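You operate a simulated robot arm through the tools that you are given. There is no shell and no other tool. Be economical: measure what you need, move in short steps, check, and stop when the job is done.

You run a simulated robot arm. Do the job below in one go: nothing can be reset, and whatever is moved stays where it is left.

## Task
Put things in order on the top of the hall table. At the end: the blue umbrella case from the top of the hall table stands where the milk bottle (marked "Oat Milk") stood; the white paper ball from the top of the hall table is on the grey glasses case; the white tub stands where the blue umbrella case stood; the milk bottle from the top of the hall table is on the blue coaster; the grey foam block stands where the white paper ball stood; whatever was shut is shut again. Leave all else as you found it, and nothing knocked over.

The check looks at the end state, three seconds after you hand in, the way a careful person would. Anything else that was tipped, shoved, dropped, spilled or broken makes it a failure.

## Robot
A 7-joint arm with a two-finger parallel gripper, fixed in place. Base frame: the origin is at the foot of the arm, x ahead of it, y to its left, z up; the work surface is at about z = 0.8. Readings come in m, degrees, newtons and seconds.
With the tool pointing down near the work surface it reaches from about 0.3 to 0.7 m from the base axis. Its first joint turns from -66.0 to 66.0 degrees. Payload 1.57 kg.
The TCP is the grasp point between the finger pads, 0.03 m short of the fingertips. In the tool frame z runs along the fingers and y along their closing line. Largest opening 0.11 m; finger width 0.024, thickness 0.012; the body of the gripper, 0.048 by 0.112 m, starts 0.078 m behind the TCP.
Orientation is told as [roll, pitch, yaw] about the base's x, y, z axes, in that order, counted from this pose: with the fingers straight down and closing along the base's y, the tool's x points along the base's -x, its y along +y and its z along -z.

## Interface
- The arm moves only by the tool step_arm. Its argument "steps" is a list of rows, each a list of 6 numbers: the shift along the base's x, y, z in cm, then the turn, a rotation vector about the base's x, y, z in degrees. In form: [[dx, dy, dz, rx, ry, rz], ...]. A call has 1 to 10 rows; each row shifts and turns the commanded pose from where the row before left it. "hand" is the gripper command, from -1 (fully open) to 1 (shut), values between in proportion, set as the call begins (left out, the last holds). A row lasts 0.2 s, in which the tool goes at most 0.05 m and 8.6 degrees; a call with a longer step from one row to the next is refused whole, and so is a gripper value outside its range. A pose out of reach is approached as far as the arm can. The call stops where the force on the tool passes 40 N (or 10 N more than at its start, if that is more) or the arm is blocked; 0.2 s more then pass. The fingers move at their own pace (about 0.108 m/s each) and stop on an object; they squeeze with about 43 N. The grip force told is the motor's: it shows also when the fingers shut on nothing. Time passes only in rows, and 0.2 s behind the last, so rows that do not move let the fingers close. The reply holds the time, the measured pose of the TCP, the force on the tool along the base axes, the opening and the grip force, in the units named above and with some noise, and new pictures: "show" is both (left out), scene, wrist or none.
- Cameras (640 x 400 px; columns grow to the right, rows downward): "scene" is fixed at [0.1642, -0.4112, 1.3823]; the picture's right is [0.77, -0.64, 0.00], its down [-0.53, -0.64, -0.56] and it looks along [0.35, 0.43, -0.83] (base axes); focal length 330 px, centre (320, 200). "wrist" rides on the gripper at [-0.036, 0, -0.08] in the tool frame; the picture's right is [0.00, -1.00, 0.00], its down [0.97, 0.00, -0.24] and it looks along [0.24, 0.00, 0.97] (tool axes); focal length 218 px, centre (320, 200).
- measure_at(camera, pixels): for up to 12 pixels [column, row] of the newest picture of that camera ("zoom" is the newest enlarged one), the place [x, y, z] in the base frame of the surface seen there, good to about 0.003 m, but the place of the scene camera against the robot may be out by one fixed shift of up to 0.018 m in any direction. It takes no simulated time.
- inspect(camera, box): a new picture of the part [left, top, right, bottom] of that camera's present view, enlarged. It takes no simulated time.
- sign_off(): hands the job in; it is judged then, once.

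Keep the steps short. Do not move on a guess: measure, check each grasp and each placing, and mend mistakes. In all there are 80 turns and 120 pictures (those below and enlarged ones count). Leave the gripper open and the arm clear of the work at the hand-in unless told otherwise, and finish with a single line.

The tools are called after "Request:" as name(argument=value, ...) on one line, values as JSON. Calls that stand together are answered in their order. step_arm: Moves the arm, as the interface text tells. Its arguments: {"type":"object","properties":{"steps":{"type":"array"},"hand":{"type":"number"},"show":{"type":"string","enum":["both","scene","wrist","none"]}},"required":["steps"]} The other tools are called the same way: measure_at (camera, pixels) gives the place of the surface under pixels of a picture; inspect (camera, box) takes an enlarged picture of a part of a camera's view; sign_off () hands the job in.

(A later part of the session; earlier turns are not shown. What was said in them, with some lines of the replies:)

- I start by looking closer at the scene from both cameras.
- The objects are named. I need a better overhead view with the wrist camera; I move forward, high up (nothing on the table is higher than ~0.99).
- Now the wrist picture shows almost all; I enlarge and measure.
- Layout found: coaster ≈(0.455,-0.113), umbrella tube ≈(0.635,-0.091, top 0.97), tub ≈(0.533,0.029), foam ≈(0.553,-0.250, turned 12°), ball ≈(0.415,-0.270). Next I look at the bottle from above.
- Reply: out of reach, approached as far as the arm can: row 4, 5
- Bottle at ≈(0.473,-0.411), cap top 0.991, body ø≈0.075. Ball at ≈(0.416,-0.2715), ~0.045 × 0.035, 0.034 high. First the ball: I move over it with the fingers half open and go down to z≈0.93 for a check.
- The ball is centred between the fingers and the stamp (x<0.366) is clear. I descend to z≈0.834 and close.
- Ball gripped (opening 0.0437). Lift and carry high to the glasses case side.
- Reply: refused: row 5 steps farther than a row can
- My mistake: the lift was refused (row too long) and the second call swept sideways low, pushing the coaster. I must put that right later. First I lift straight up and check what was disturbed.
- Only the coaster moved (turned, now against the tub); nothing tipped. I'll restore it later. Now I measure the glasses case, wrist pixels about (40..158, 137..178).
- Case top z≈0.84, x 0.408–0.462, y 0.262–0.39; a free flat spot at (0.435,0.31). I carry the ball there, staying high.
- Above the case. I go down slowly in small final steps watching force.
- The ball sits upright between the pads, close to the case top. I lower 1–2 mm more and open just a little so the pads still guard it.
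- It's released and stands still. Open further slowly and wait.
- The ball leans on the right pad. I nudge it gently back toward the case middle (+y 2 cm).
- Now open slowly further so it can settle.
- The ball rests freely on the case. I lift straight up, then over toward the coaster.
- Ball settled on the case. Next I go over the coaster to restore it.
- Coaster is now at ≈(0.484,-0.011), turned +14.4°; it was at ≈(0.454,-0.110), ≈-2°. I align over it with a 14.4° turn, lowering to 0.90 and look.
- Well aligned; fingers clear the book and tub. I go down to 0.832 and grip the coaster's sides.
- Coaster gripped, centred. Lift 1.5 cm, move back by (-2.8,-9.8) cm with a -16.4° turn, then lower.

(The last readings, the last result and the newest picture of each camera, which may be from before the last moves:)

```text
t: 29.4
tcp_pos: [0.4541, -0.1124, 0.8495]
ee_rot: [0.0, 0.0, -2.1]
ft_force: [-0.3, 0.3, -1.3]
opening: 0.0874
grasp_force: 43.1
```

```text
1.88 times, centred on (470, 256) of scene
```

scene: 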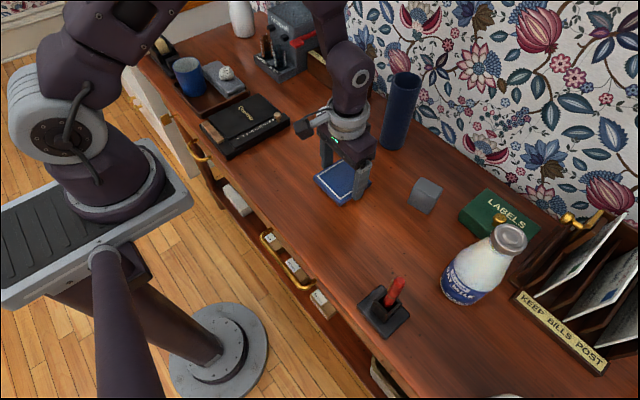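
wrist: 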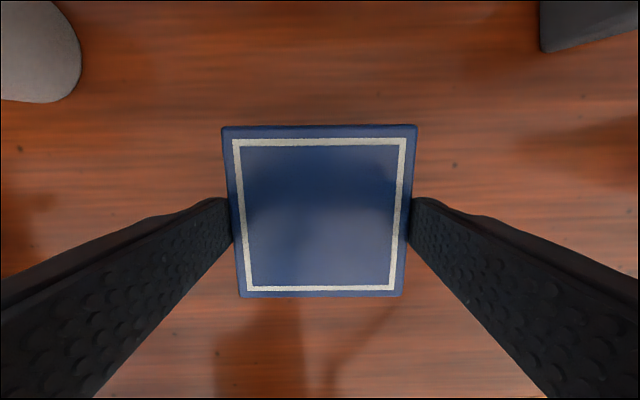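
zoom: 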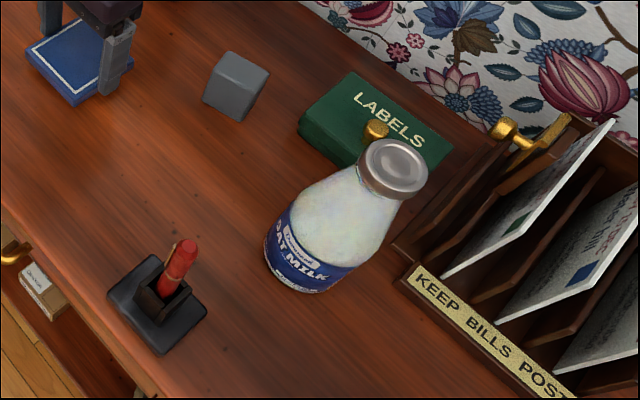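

Lower and release.

Request:
step_arm(steps=[[0, 0.1, -1, 0, 0, 0], [0, 0, -0.5, 0, 0, 0], [0, 0, 0, 0, 0, 0]], show="none")

Request:
step_arm(steps=[[0, 0, 0, 0, 0, 0], [0, 0, 0, 0, 0, 0], [0, 0, 4, 0, 0, 0], [0, 0, 4.5, 0, 0, 0], [0, 0, 4.5, 0, 0, 0], [0, 0, 4.5, 0, 0, 0], [0, 0, 4.5, 0, 0, 2.1], [0, 0, 0, 0, 0, 0]], hand=-1)

Request:
inspect(camera="scene", box=[300, 150, 640, 362])

```text
t: 30.2
tcp_pos: [0.4543, -0.1111, 0.8346]
ee_rot: [0.0, 0.0, -2.0]
ft_force: [-1.5, -0.8, 13.0]
opening: 0.0873
grasp_force: 43.4
```

```text
t: 32.0
tcp_pos: [0.4531, -0.1093, 1.0542]
ee_rot: [-0.1, 0.0, 0.1]
ft_force: [-0.4, 0.5, 0.1]
opening: 0.1098
grasp_force: 0.1
```

scene: 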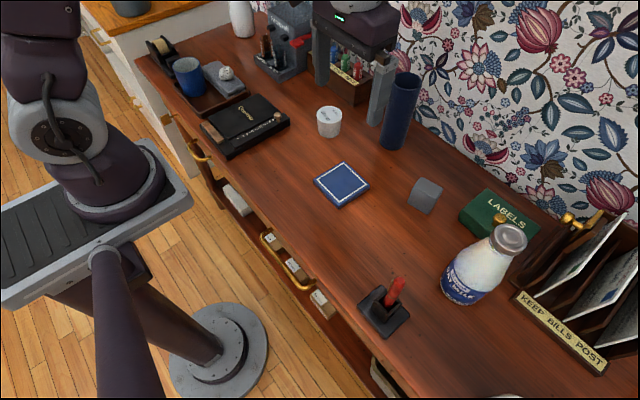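
wrist: 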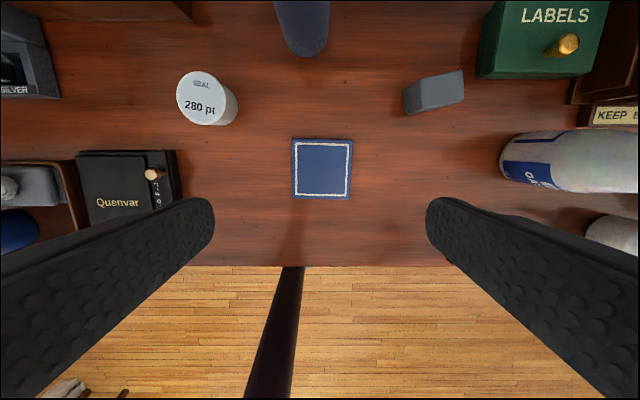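

```text
1.88 times, centred on (470, 256) of scene
```

zoom: 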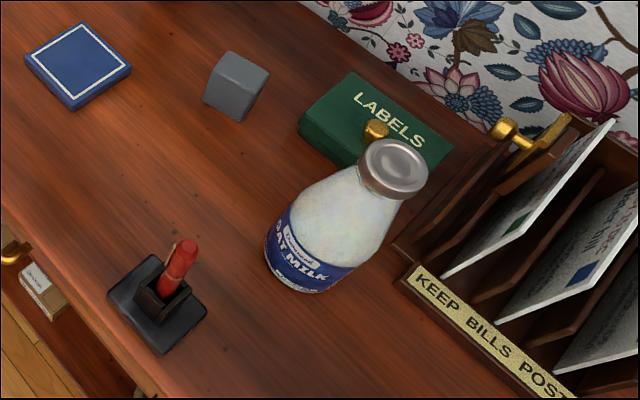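

Coaster is back within millimetres (corner (25,57) vs (22,62) in the enlarged view). Next the bottle: move above it with the fingers open.

Request:
step_arm(steps=[[0.2, -4, 0.5, 0, 0, 0], [0.3, -4, 0, 0, 0, 0], [0.3, -4, 0, 0, 0, 0], [0.3, -4, 0, 0, 0, 0], [0.3, -4, 0, 0, 0, 0], [0.3, -4, 0, 0, 0, 0], [0.3, -4, 0, 0, 0, 0], [0, -2.2, 0, 0, 0, 0], [0, 0, 0, 0, 0, 0]])

```text
t: 34.0
tcp_pos: [0.4732, -0.4115, 1.0627]
ee_rot: [0.1, 0.0, 0.2]
ft_force: [0.4, 0.6, 0.1]
opening: 0.11
grasp_force: 0.0
```

scene: 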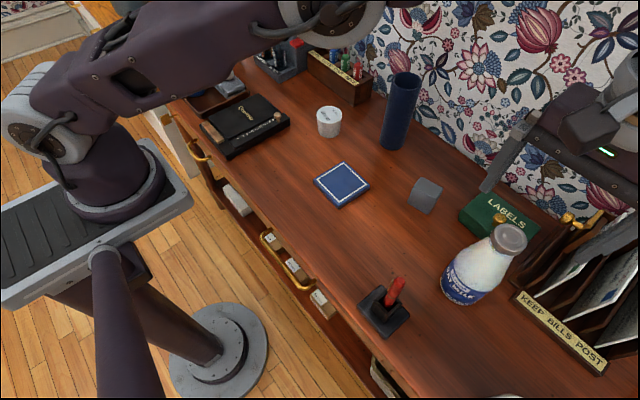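
wrist: 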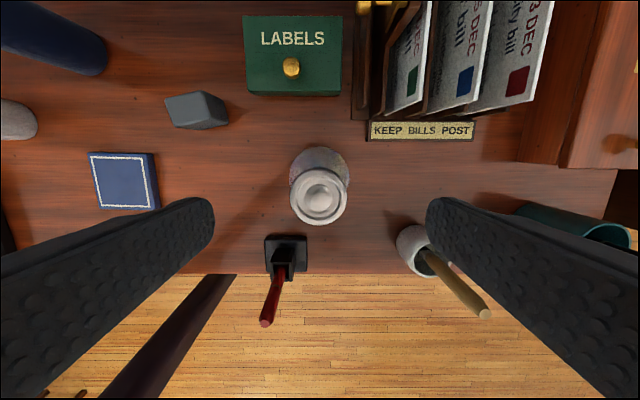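

Request:
inspect(camera="scene", box=[420, 210, 548, 290])

Request:
measure_at(camera="scene", pixels=[[511, 236], [497, 246], [496, 250], [494, 254], [490, 262], [484, 270], [473, 290]])

```text
5.00 times, centred on (484, 250) of scene
```

zoom: 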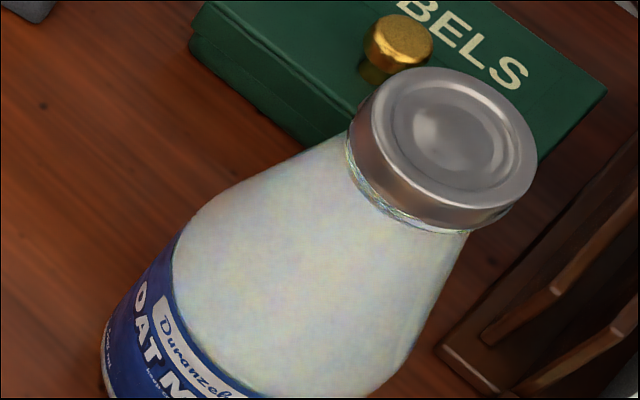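

```text
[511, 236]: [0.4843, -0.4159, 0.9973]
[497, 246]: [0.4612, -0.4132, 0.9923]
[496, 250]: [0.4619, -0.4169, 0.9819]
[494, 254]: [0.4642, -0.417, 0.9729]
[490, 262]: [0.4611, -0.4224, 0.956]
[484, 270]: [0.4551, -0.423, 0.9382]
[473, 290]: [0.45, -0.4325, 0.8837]
```

The cap spans z≈0.973–0.991. I lower to TCP z≈0.996 so the pads' lower 3 cm cover the cap, then grip.

Request:
step_arm(steps=[[0, 0, -4, 0, 0, 0], [0, 0, -2.7, 0, 0, 0], [0, 0, 0, 0, 0, 0]], show="none")

Request:
step_arm(steps=[[0, 0, 0, 0, 0, 0], [0, 0, 0, 0, 0, 0], [0, 0, 0, 0, 0, 0], [0, 0, 0, 0, 0, 0]], hand=1)

```text
t: 34.8
tcp_pos: [0.4739, -0.4138, 0.9926]
ee_rot: [0.0, 0.0, 0.1]
ft_force: [-0.9, 0.5, -0.8]
opening: 0.1102
grasp_force: 0.1
```

```text
t: 35.8
tcp_pos: [0.4747, -0.4124, 0.9937]
ee_rot: [0.0, 0.0, 0.1]
ft_force: [-0.3, 4.0, 2.3]
opening: 0.0428
grasp_force: 42.4
```

scene: 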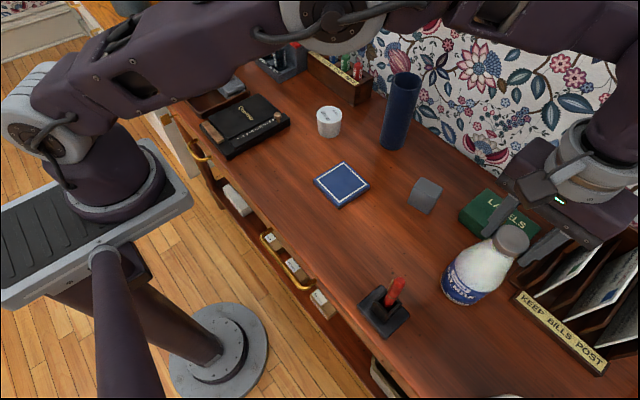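
wrist: 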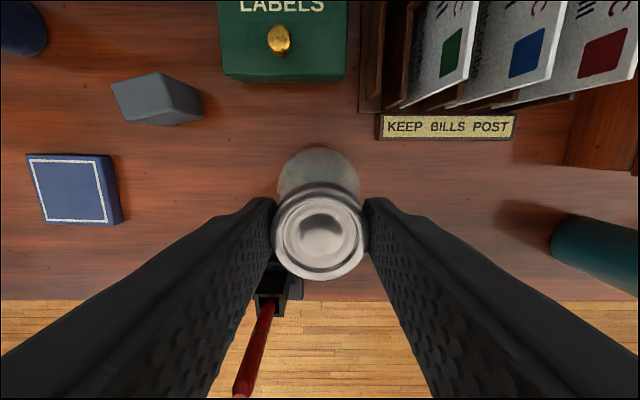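

Gripped on the cap (0.0428). Lift 4.5 cm and check.

Request:
step_arm(steps=[[0, 0, 1.5, 0, 0, 0], [0, 0, 1.5, 0, 0, 0], [0, 0, 1.5, 0, 0, 0], [0, 0, 0, 0, 0, 0]], show="scene")

```text
t: 36.8
tcp_pos: [0.4749, -0.4124, 1.0407]
ee_rot: [0.0, 0.0, 0.1]
ft_force: [-0.2, -1.0, -9.0]
opening: 0.0429
grasp_force: 43.1
```

scene: 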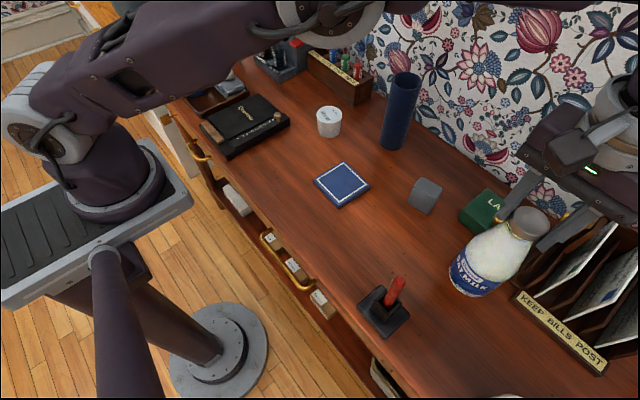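

Bottle is up (≈9 N). Carry to above the coaster centre (0.454,-0.110).

Request:
step_arm(steps=[[-0.6, 2, 0, 0, 0, 0], [-0.5, 3.5, 0, 0, 0, 0], [-0.5, 4, 0, 0, 0, 0], [-0.5, 4, 0, 0, 0, 0], [0, 4, 0, 0, 0, 0], [0, 4, 0, 0, 0, 0], [0, 3.5, 0, 0, 0, 0], [0, 3, 0, 0, 0, 0], [0, 2.2, 0, 0, 0, 0], [0, 0, 0, 0, 0, 0]])

Request:
inspect(camera="scene", box=[280, 100, 440, 200])

```text
t: 39.0
tcp_pos: [0.4526, -0.1088, 1.0385]
ee_rot: [0.0, 0.0, 0.2]
ft_force: [-0.4, -0.5, -9.6]
opening: 0.0427
grasp_force: 43.0
```

scene: 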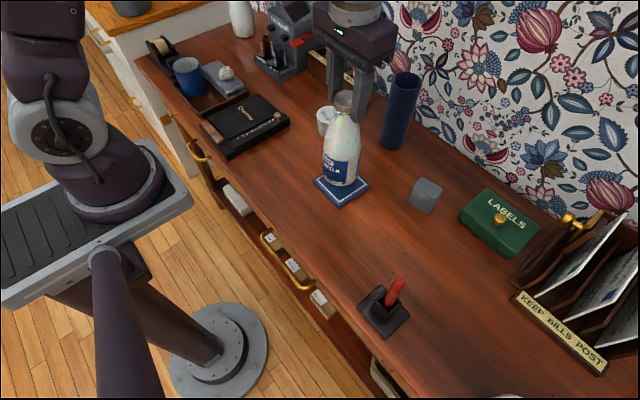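
wrist: 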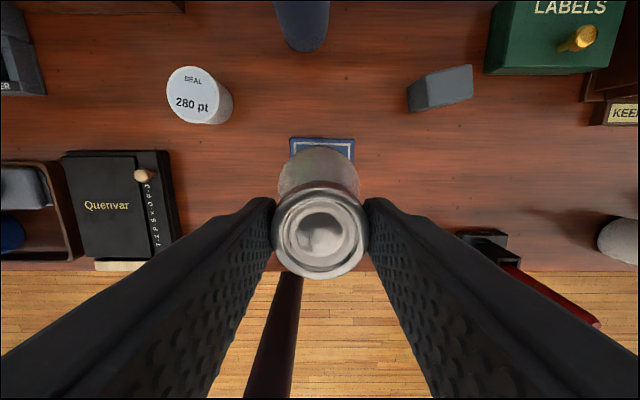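

```text
4.00 times, centred on (360, 150) of scene
```

zoom: 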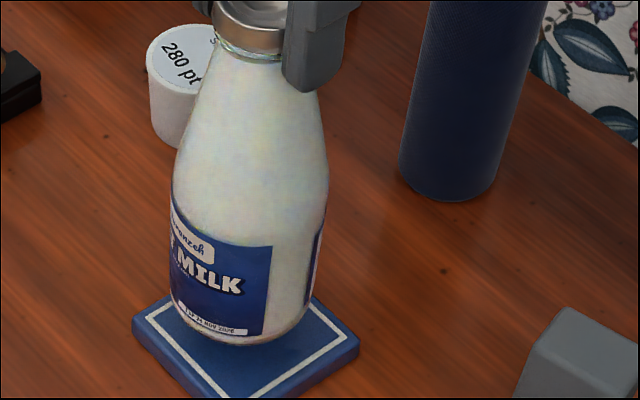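

Aligned to about 3 mm; I correct slightly and lower in small steps until it carries.

Request:
step_arm(steps=[[0.3, -0.2, -1, 0, 0, 0], [0, 0, -1, 0, 0, 0], [0, 0, -0.6, 0, 0, 0], [0, 0, -0.3, 0, 0, 0], [0, 0, 0, 0, 0, 0]], show="none")

```text
t: 40.2
tcp_pos: [0.4565, -0.1114, 1.0094]
ee_rot: [0.0, -0.3, 0.1]
ft_force: [-1.3, 8.5, 36.1]
opening: 0.043
grasp_force: 42.9
```

It stands on the coaster (pressing ~36 N). I relieve 1.5 mm and open.

Request:
step_arm(steps=[[0, 0, 0.15, 0, 0, 0], [0, 0, 0, 0, 0, 0]], show="none")

Request:
step_arm(steps=[[0, 0, 0, 0, 0, 0], [0, 0, 0, 0, 0, 0], [0, 0, 0, 0, 0, 0]], hand=-1)

```text
t: 40.8
tcp_pos: [0.4552, -0.1128, 1.0088]
ee_rot: [0.0, 0.2, 0.1]
ft_force: [0.0, -0.9, -6.5]
opening: 0.0428
grasp_force: 43.2
```

```text
t: 41.6
tcp_pos: [0.4556, -0.1128, 1.0098]
ee_rot: [0.0, 0.0, 0.0]
ft_force: [-0.3, 0.4, 0.7]
opening: 0.1101
grasp_force: 0.1
```

scene: 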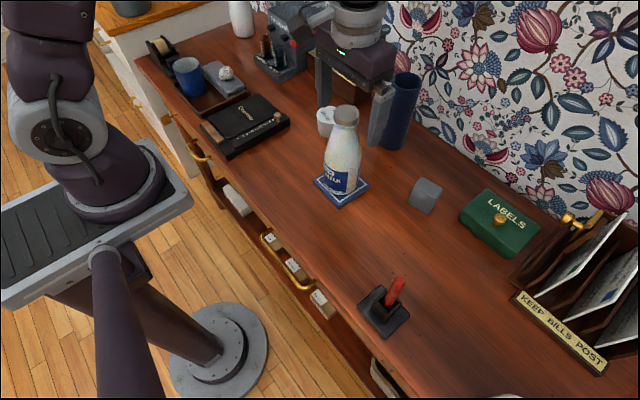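
wrist: 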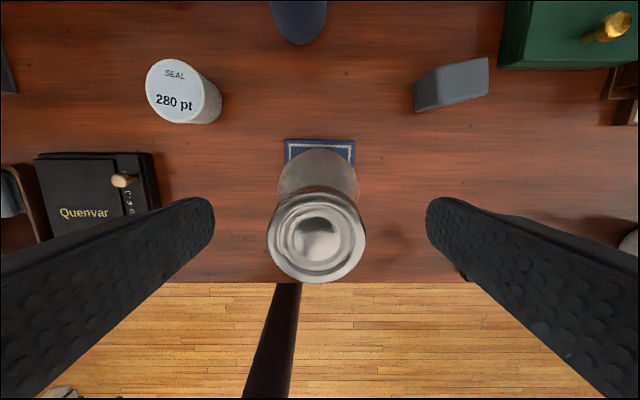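

Bottle stands on the coaster. Lift and go over the foam block, turning 12°.

Request:
step_arm(steps=[[0, 0, 3, 0, 0, 0], [0, 0, 3, 0, 0, 0], [2, -3.5, 0, 0, 0, 0], [2, -3.5, 0, 0, 0, 0], [2, -3.5, 0, 0, 0, 6], [3.8, -3.2, 0, 0, 0, 6], [0, 0, -4, 0, 0, 0], [0, 0, -4, 0, 0, 0], [0, 0, 0, 0, 0, 0]], show="wrist")

Request:
inspect(camera="wrist", box=[208, 100, 432, 240])

```text
t: 43.6
tcp_pos: [0.5541, -0.2489, 0.9902]
ee_rot: [0.0, 0.0, 12.0]
ft_force: [0.2, -0.2, 0.1]
opening: 0.11
grasp_force: 0.1
```

wrist: 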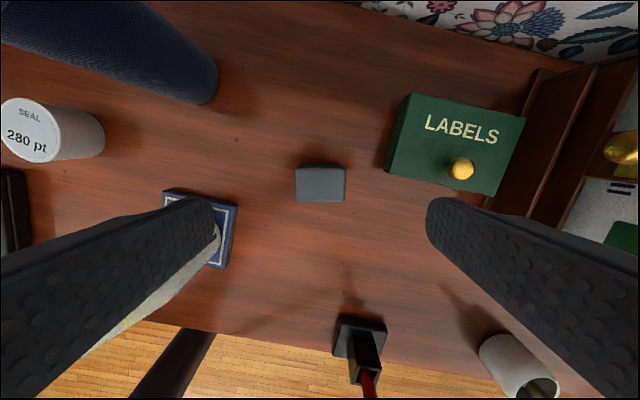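

```text
2.86 times, centred on (320, 170) of wrist
```

zoom: 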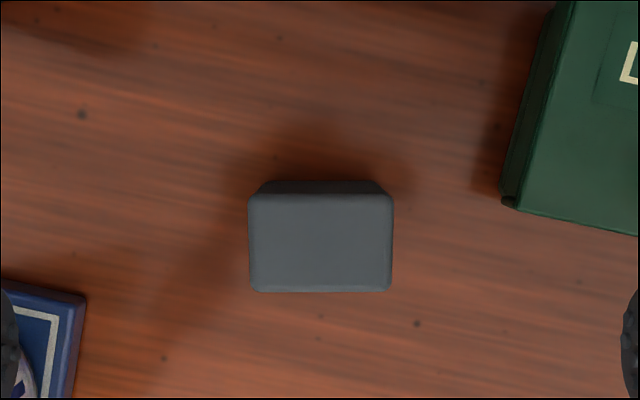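

Perfectly centred and aligned. I set the opening to 0.08 (clear of the LABELS box) and descend to z 0.838, then grip.

Request:
step_arm(steps=[[0, 0, -3, 0, 0, 0], [0, 0, -4, 0, 0, 0], [0, 0, -4, 0, 0, 0], [0, 0, -4, 0, 0, 0], [0, 0, 0, 0, 0, 0]], hand=-0.45, show="none")

Request:
step_arm(steps=[[0, 0, 0, 0, 0, 0], [0, 0, 0, 0, 0, 0], [0, 0, 0, 0, 0, 0], [0, 0, 2, 0, 0, 0], [0, 0, 3, 0, 0, 0], [0, 0, 0, 0, 0, 0]], hand=1)

```text
t: 44.8
tcp_pos: [0.5534, -0.252, 0.8402]
ee_rot: [0.1, -0.1, 12.1]
ft_force: [-0.4, -0.5, 0.5]
opening: 0.0797
grasp_force: 0.1
```

```text
t: 46.2
tcp_pos: [0.5533, -0.2497, 0.8886]
ee_rot: [0.1, 0.0, 12.1]
ft_force: [0.4, -0.1, 0.7]
opening: 0.0486
grasp_force: 42.5
```

scene: 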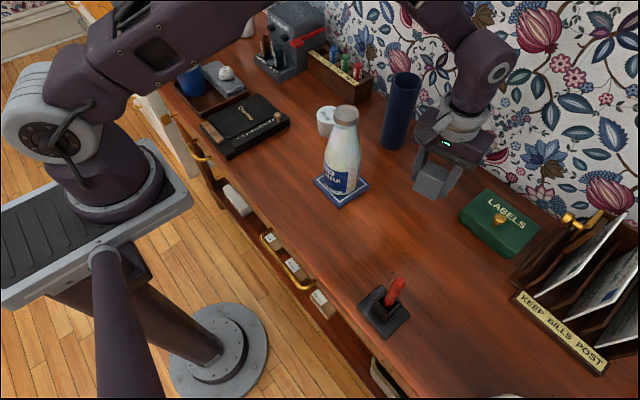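
wrist: 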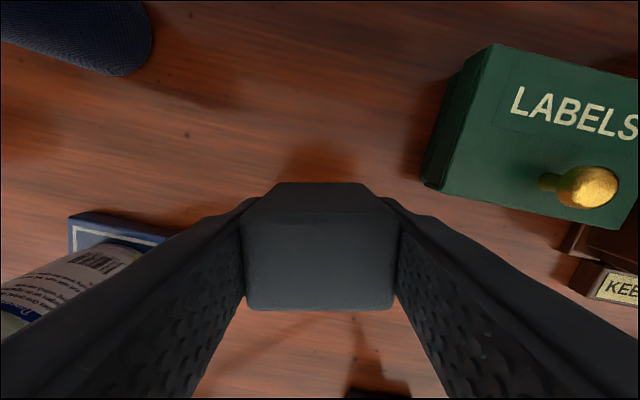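

Foam held. Move to the ball's old place (0.416,-0.2715).

Request:
step_arm(steps=[[-3.5, -0.6, 0, 0, 0, 0], [-3.5, -0.6, 0, 0, 0, 0], [-3.5, -0.6, 0, 0, 0, 0], [-3.2, -0.4, 0, 0, 0, 0], [0, 0, -2.5, 0, 0, 0], [0, 0, -2, 0, 0, 0], [0, 0, 0, 0, 0, 0]], show="scene")

```text
t: 47.8
tcp_pos: [0.4171, -0.2704, 0.8435]
ee_rot: [0.0, 0.0, 12.2]
ft_force: [0.7, -0.7, -0.2]
opening: 0.0488
grasp_force: 43.0
```

scene: 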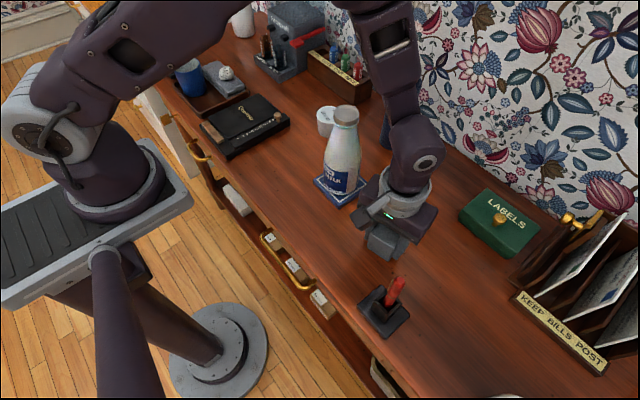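

Request:
step_arm(steps=[[0, 0, -0.2, 0, 0, 0], [0, 0, -0.15, 0, 0, 0], [0, 0, 0, 0, 0, 0]], show="none")

Request:
step_arm(steps=[[0, 0, 0, 0, 0, 0], [0, 0, 0, 0, 0, 0], [0, 0, 4, 0, 0, 0], [0, 0, 4.5, 0, 0, 0], [0, 0, 4.5, 0, 0, 0], [0, 0, 4.5, 0, 0, 0], [0, 0, 4.5, 0, 0, -6], [0, 0, 0, 0, 0, -6], [0, 0, 0, 0, 0, 0]], hand=-0.45)

```text
t: 48.6
tcp_pos: [0.4174, -0.2699, 0.8399]
ee_rot: [0.0, 0.0, 12.2]
ft_force: [0.1, 0.3, 0.3]
opening: 0.0487
grasp_force: 43.1
```

```text
t: 50.6
tcp_pos: [0.4179, -0.2699, 1.0619]
ee_rot: [0.0, 0.0, 0.1]
ft_force: [-0.6, 0.1, 0.2]
opening: 0.0799
grasp_force: 0.2
```

scene: 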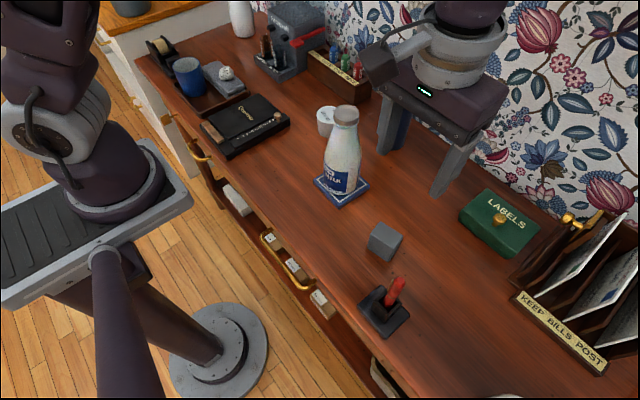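
wrist: 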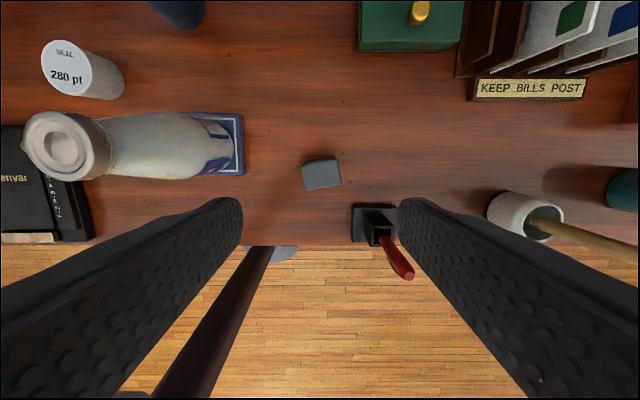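

Foam stands upright where the ball was. Now go over the umbrella case (0.635,-0.091).

Request:
step_arm(steps=[[3.1, 2.5, 0, 0, 0, 0], [3.1, 2.5, 0, 0, 0, 0], [3.1, 2.6, 0, 0, 0, 0], [3.1, 2.6, 0, 0, 0, 0], [3.1, 2.6, 0, 0, 0, 0], [3.1, 2.6, 0, 0, 0, 0], [3.1, 2.5, -1, 0, 0, 0], [0, 0, -0.5, 0, 0, 0], [0, 0, 0, 0, 0, 0]], hand=-0.7, show="wrist")

Request:
inspect(camera="wrist", box=[208, 120, 432, 260])

```text
t: 52.6
tcp_pos: [0.6322, -0.0912, 1.0453]
ee_rot: [0.0, 0.0, 0.2]
ft_force: [0.0, 0.1, -0.3]
opening: 0.0937
grasp_force: 0.1
```

wrist: 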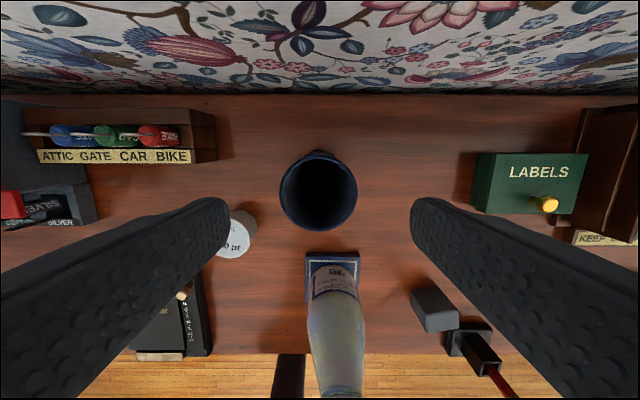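

```text
2.86 times, centred on (320, 190) of wrist
```

zoom: 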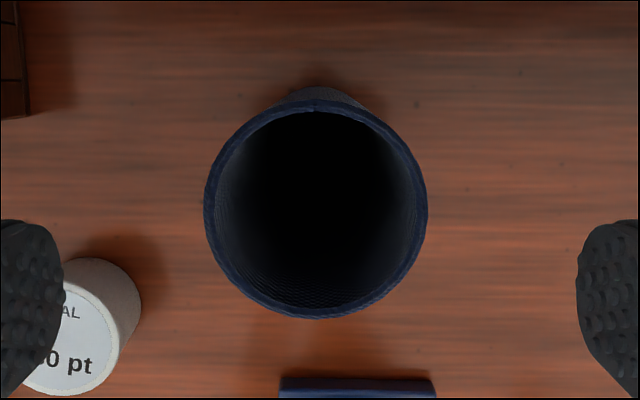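

Tube centre ≈(0.635,-0.090). I shift 2 mm, descend to z≈0.928 and grip.

Request:
step_arm(steps=[[0.25, 0.1, -3, 0, 0, 0], [0, 0, -3, 0, 0, 0], [0, 0, -3, 0, 0, 0], [0, 0, -2.7, 0, 0, 0], [0, 0, 0, 0, 0, 0]], show="none")

Request:
step_arm(steps=[[0, 0, 0, 0, 0, 0], [0, 0, 0, 0, 0, 0], [0, 0, 0, 0, 0, 0]], hand=1)

```text
t: 53.8
tcp_pos: [0.6352, -0.0936, 0.9307]
ee_rot: [0.0, 0.0, 0.2]
ft_force: [-0.7, -0.7, -0.5]
opening: 0.0936
grasp_force: 0.0
```

```text
t: 54.6
tcp_pos: [0.6352, -0.0932, 0.9314]
ee_rot: [0.0, 0.0, 0.2]
ft_force: [0.1, 0.4, -0.7]
opening: 0.056
grasp_force: 43.2
```

scene: 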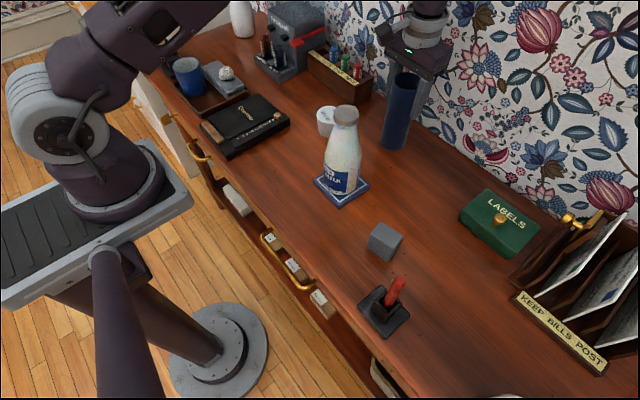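
wrist: 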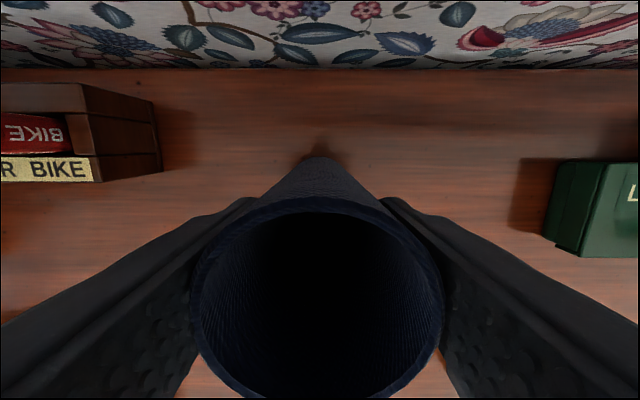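

Gripped (0.056). Lift 8 cm.

Request:
step_arm(steps=[[0, 0, 2, 0, 0, 0], [0, 0, 3, 0, 0, 0], [0, 0, 3, 0, 0, 0], [0, 0, 0, 0, 0, 0]], show="scene")

```text
t: 55.6
tcp_pos: [0.6367, -0.091, 1.0109]
ee_rot: [0.0, 0.0, 0.2]
ft_force: [0.6, -0.4, -1.4]
opening: 0.0558
grasp_force: 43.0
```

scene: 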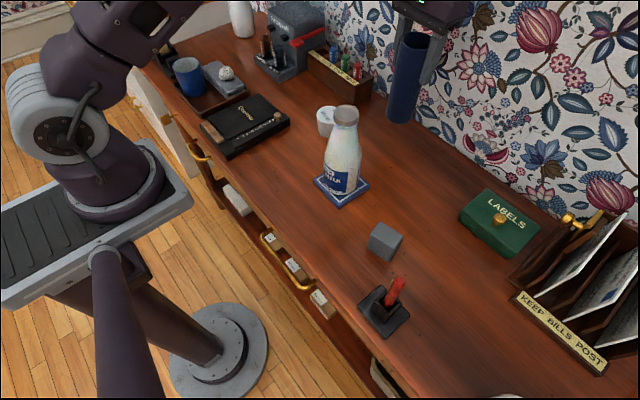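

Lifted. Carry it to the bottle's old place (0.473,-0.411).

Request:
step_arm(steps=[[-1.6, -2.5, 0, 0, 0, 0], [-1.7, -3.4, 0, 0, 0, 0], [-1.7, -3.4, 0, 0, 0, 0], [-1.7, -3.4, 0, 0, 0, 0], [-1.7, -3.4, 0, 0, 0, 0], [-1.7, -3.4, 0, 0, 0, 0], [-1.7, -3.4, 0, 0, 0, 0], [-1.7, -3.4, 0, 0, 0, 0], [-1.6, -3.2, 0, 0, 0, 0], [-1.3, -2.5, 0, 0, 0, 0]])

```text
t: 57.8
tcp_pos: [0.4738, -0.4136, 1.0089]
ee_rot: [-0.1, 0.0, 0.1]
ft_force: [-0.7, 0.0, -1.5]
opening: 0.0558
grasp_force: 42.5
```

scene: 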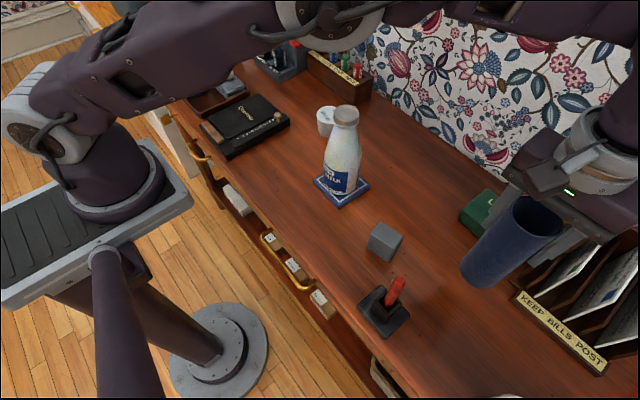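
wrist: 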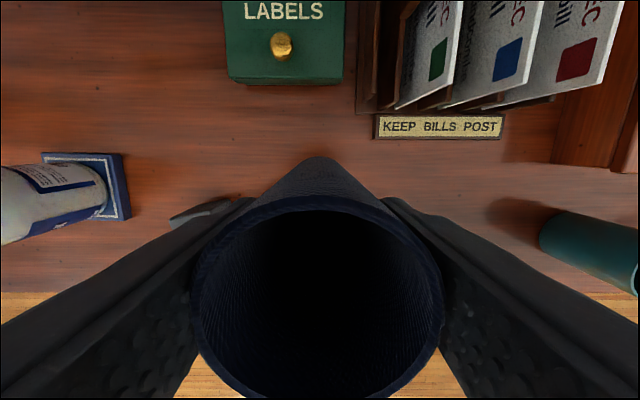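

In position. Lower to just above contact.

Request:
step_arm(steps=[[0, 0.2, -3, 0, 0, 0], [0, 0, -3, 0, 0, 0], [0, 0, -1.2, 0, 0, 0], [0, 0, -0.3, 0, 0, 0], [0, 0, 0, 0, 0, 0]], show="scene")

```text
t: 59.0
tcp_pos: [0.4713, -0.4082, 0.9356]
ee_rot: [0.0, 0.0, 0.1]
ft_force: [0.3, 0.2, -2.0]
opening: 0.0557
grasp_force: 42.7
```

scene: 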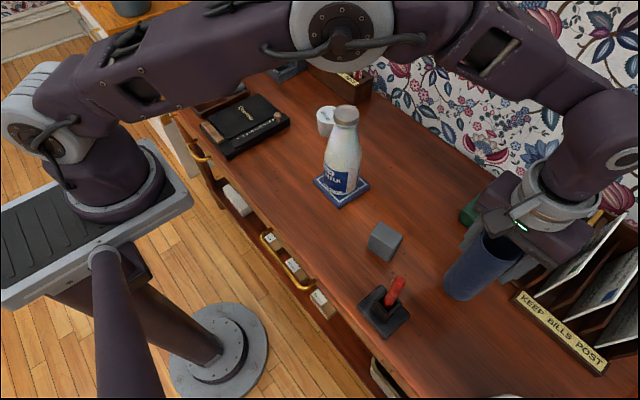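

Request:
step_arm(steps=[[0.1, -0.2, -0.2, 0, 0, 0], [0, 0, -0.15, 0, 0, 0], [0, 0, 0, 0, 0, 0]], show="none")

```text
t: 59.8
tcp_pos: [0.4733, -0.4118, 0.9316]
ee_rot: [0.0, 0.0, 0.1]
ft_force: [-0.6, 0.1, -1.7]
opening: 0.0559
grasp_force: 43.3
```

Request:
step_arm(steps=[[0, 0, -0.1, 0, 0, 0], [0, 0, 0, 0, 0, 0]], show="none")

```text
t: 60.4
tcp_pos: [0.4741, -0.4106, 0.9318]
ee_rot: [-0.1, 0.0, 0.0]
ft_force: [-0.4, 0.7, 4.4]
opening: 0.0557
grasp_force: 42.9
```

Contact felt (4 N). I open and lift straight up.

Request:
step_arm(steps=[[0, 0, 0, 0, 0, 0], [0, 0, 0, 0, 0, 0], [0, 0, 3, 0, 0, 0], [0, 0, 4, 0, 0, 0], [0, 0, 4, 0, 0, 0], [0, 0, 2, 0, 0, 0], [0, 0, 0, 0, 0, 0]], hand=-0.7)

```text
t: 62.0
tcp_pos: [0.4733, -0.4118, 1.0605]
ee_rot: [0.0, 0.0, 0.2]
ft_force: [0.2, 0.7, -1.0]
opening: 0.0935
grasp_force: 0.1
```

scene: 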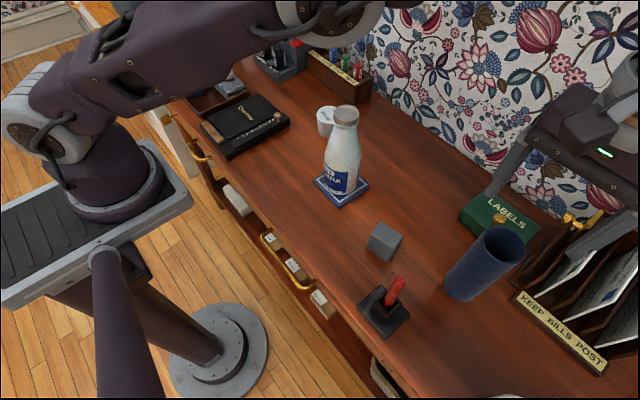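
wrist: 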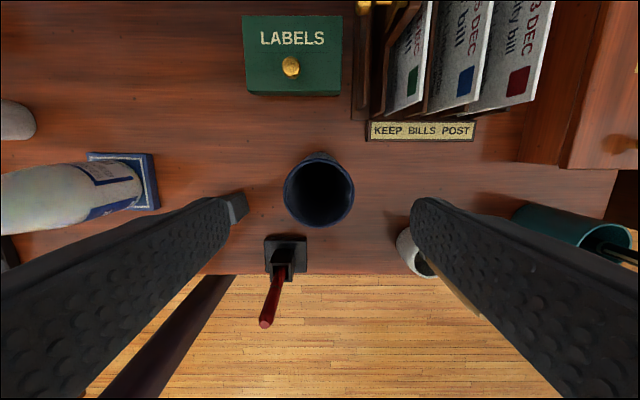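

Umbrella case stands upright there. Now to the tub.

Request:
step_arm(steps=[[2, 4.3, 0, 0, 0, 0], [2, 4.4, 0, 0, 0, 0], [2, 4.4, 0, 0, 0, 0], [0.7, 4.4, 0, 0, 0, 0], [0, 4.4, 0, 0, 0, 0], [0, 4.4, 0, 0, 0, 0], [0, 4.4, 0, 0, 0, 0], [0, 4.4, 0, 0, 0, 0], [0, 4.4, 0, 0, 0, 0], [0, 4, 0, 0, 0, 0]], show="wrist")

Request:
inspect(camera="wrist", box=[208, 100, 432, 240])

```text
t: 64.2
tcp_pos: [0.5394, 0.0216, 1.0581]
ee_rot: [0.1, 0.0, 0.0]
ft_force: [-0.7, -0.1, 0.4]
opening: 0.0936
grasp_force: 0.1
```

wrist: 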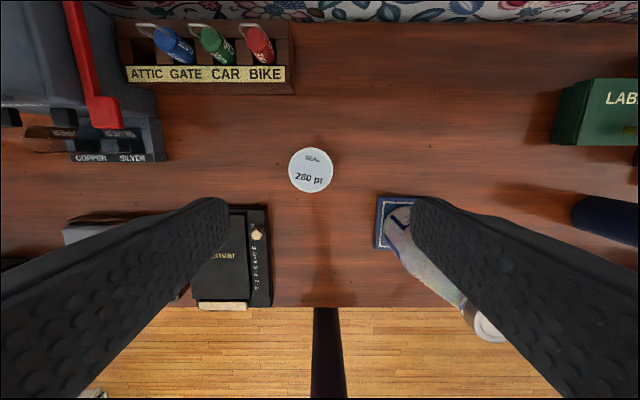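

```text
2.86 times, centred on (320, 170) of wrist
```

zoom: 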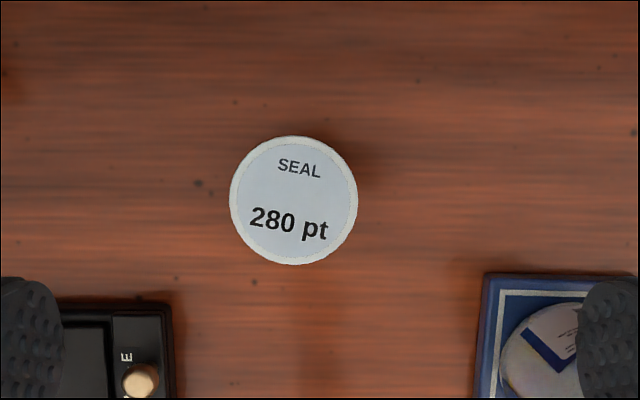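

Tub centre ≈(0.545,0.034), ø≈0.059. Align, descend to z≈0.837.

Request:
step_arm(steps=[[0.5, 1.2, 0, 0, 0, 0], [0, 0, -4.5, 0, 0, 0], [0, 0, -4.5, 0, 0, 0], [0, 0, -4.5, 0, 0, 0], [0, 0, -4.5, 0, 0, 0], [0, 0, -4.1, 0, 0, 0], [0, 0, 0, 0, 0, 0]], show="wrist")

```text
t: 65.8
tcp_pos: [0.5471, 0.034, 0.8369]
ee_rot: [0.0, 0.0, 0.0]
ft_force: [-0.7, -0.5, -0.2]
opening: 0.0936
grasp_force: 0.0
```

wrist: 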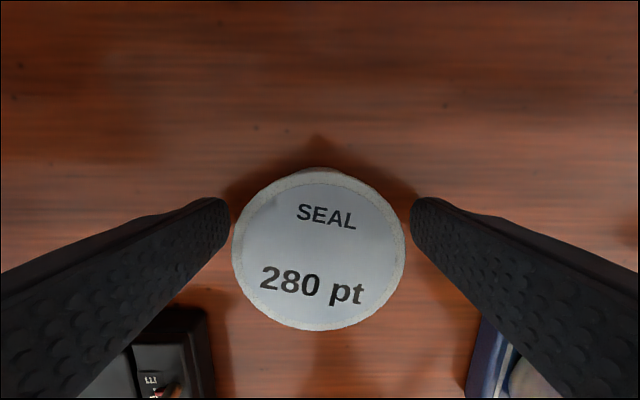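

Centred. Close and lift 3 cm.

Request:
step_arm(steps=[[0, 0, 0, 0, 0, 0], [0, 0, 0, 0, 0, 0], [0, 0, 0, 0, 0, 0], [0, 0, 1.5, 0, 0, 0], [0, 0, 1.5, 0, 0, 0], [0, 0, 0, 0, 0, 0]], hand=1)

```text
t: 67.2
tcp_pos: [0.5464, 0.0355, 0.8688]
ee_rot: [0.0, 0.0, 0.1]
ft_force: [0.8, 0.1, -1.9]
opening: 0.0583
grasp_force: 43.3
```

scene: 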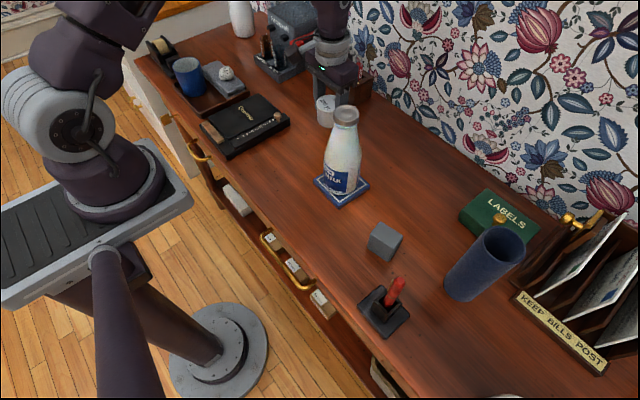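
wrist: 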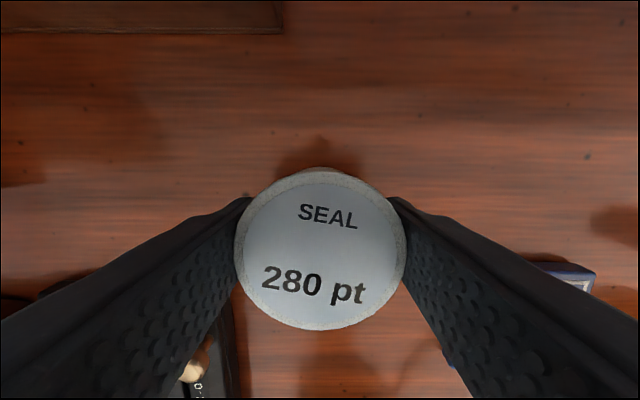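

Lifted (0.058). Move first in -y, then +x, to (0.635,-0.092).

Request:
step_arm(steps=[[1, -3, 0, 0, 0, 0], [1, -3.2, 0, 0, 0, 0], [1.5, -3.2, 0, 0, 0, 0], [2.5, -3.3, 0, 0, 0, 0], [2.8, 0, 0, 0, 0, 0], [0, 0, -1.5, 0, 0, 0], [0, 0, -1, 0, 0, 0], [0, 0, 0, 0, 0, 0]])

```text
t: 69.0
tcp_pos: [0.6339, -0.0911, 0.8458]
ee_rot: [-0.1, 0.1, 0.1]
ft_force: [-0.9, 0.5, -1.5]
opening: 0.058
grasp_force: 43.6
```

scene: 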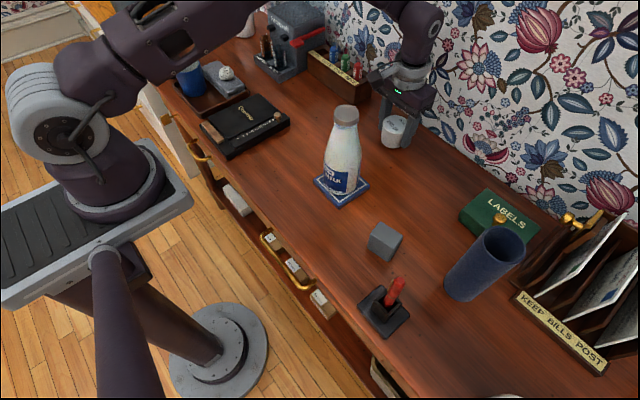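
wrist: 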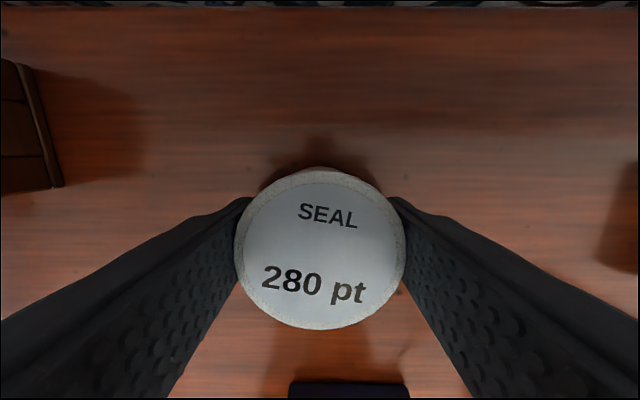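

Now lower the last ~8 mm to contact.

Request:
step_arm(steps=[[0.1, 0, -0.5, 0, 0, 0], [0, 0, -0.3, 0, 0, 0], [0, 0, 0, 0, 0, 0]], show="none")

```text
t: 69.8
tcp_pos: [0.6347, -0.0914, 0.8378]
ee_rot: [0.1, 0.1, 0.0]
ft_force: [-1.1, 0.7, 1.3]
opening: 0.0581
grasp_force: 42.1
```

Load has gone off (contact). Open and lift away.

Request:
step_arm(steps=[[0, 0, 0, 0, 0, 0], [0, 0, 0, 0, 0, 0], [0, 0, 3, 0, 0, 0], [0, 0, 4.5, 0, 0, 0], [0, 0, 4.5, 0, 0, 0], [0, 0, 4.5, 0, 0, 0], [0, 0, 4.5, 0, 0, 0], [0, -2, 2, 0, 0, 0], [0, 0, 0, 0, 0, 0]], hand=-0.7)

```text
t: 71.8
tcp_pos: [0.6377, -0.1099, 1.0673]
ee_rot: [0.0, 0.0, 0.2]
ft_force: [-0.3, 0.6, -0.1]
opening: 0.0934
grasp_force: 0.1
```

scene: 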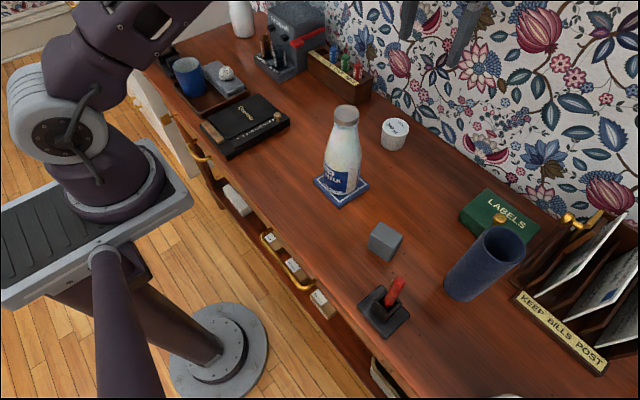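
wrist: 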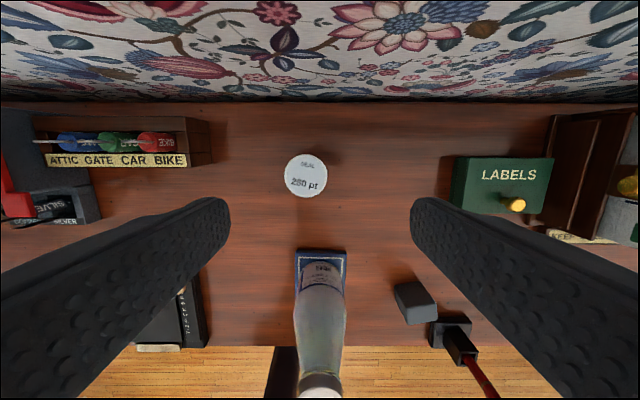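

All five are placed. I retract to the starting place, high, fingers fully open, and check finally.

Request:
step_arm(steps=[[-3, -2, 0.5, 0, 0, 0], [-4, -2, 1, 0, 0, 0], [-4, -2, 1, 0, 0, 0], [-4, -2, 1, 0, 0, 0], [-4, -2, 1, 0, 0, 0], [-4, -1, 1, 0, 0, 0], [-4, 0, 0, 0, 0, 0], [-4, 0, 0, 0, 0, 0], [-1.5, 0, 0, 0, 0, 0], [0, 0, 0, 0, 0, 0]], hand=-1)

Request:
inspect(camera="scene", box=[130, 0, 390, 163])

Request:
inspect(camera="scene", box=[300, 150, 640, 362])

```text
t: 74.0
tcp_pos: [0.3099, -0.2209, 1.12]
ee_rot: [-0.1, 0.0, 0.1]
ft_force: [0.0, 0.5, 0.4]
opening: 0.11
grasp_force: 0.1
```

scene: 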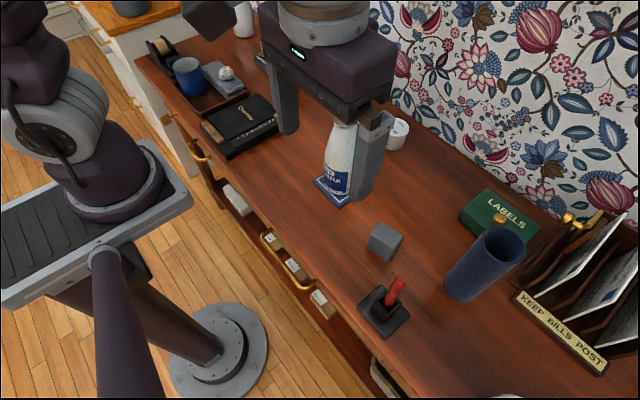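
wrist: 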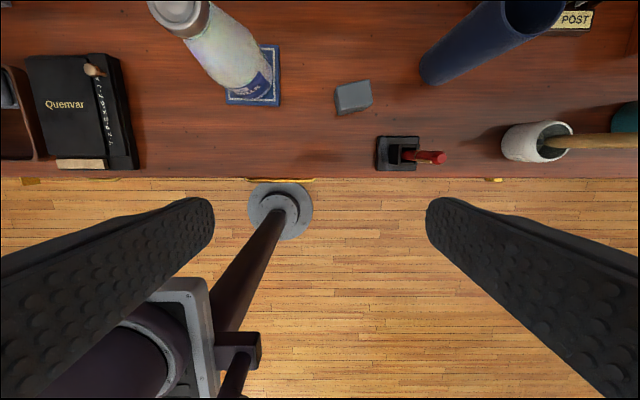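

```text
2.45 times, centred on (260, 82) of scene
```

zoom: 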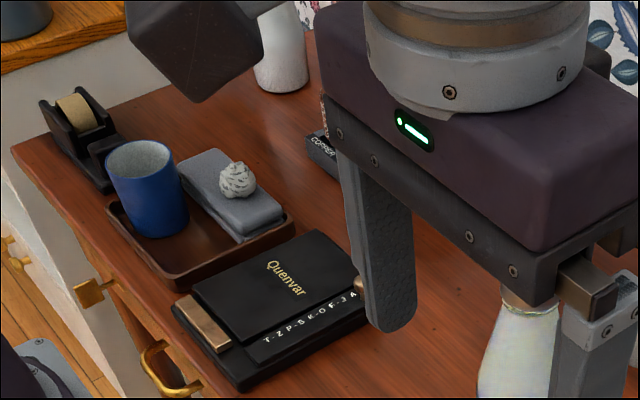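

```text
1.88 times, centred on (470, 256) of scene
```

zoom: 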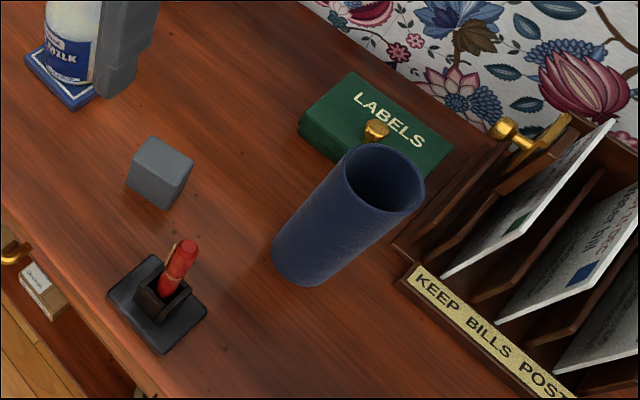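

Everything stands as asked, the ball rests on the glasses case, and neighbours are unchanged. I hand in.

Request:
sign_off()

```text
The job is handed in.
```

All five items are in their asked places and I opened nothing; I knocked the blue coaster out of place while carrying the ball, and put it back to within a few millimetres before standing the bottle on it.
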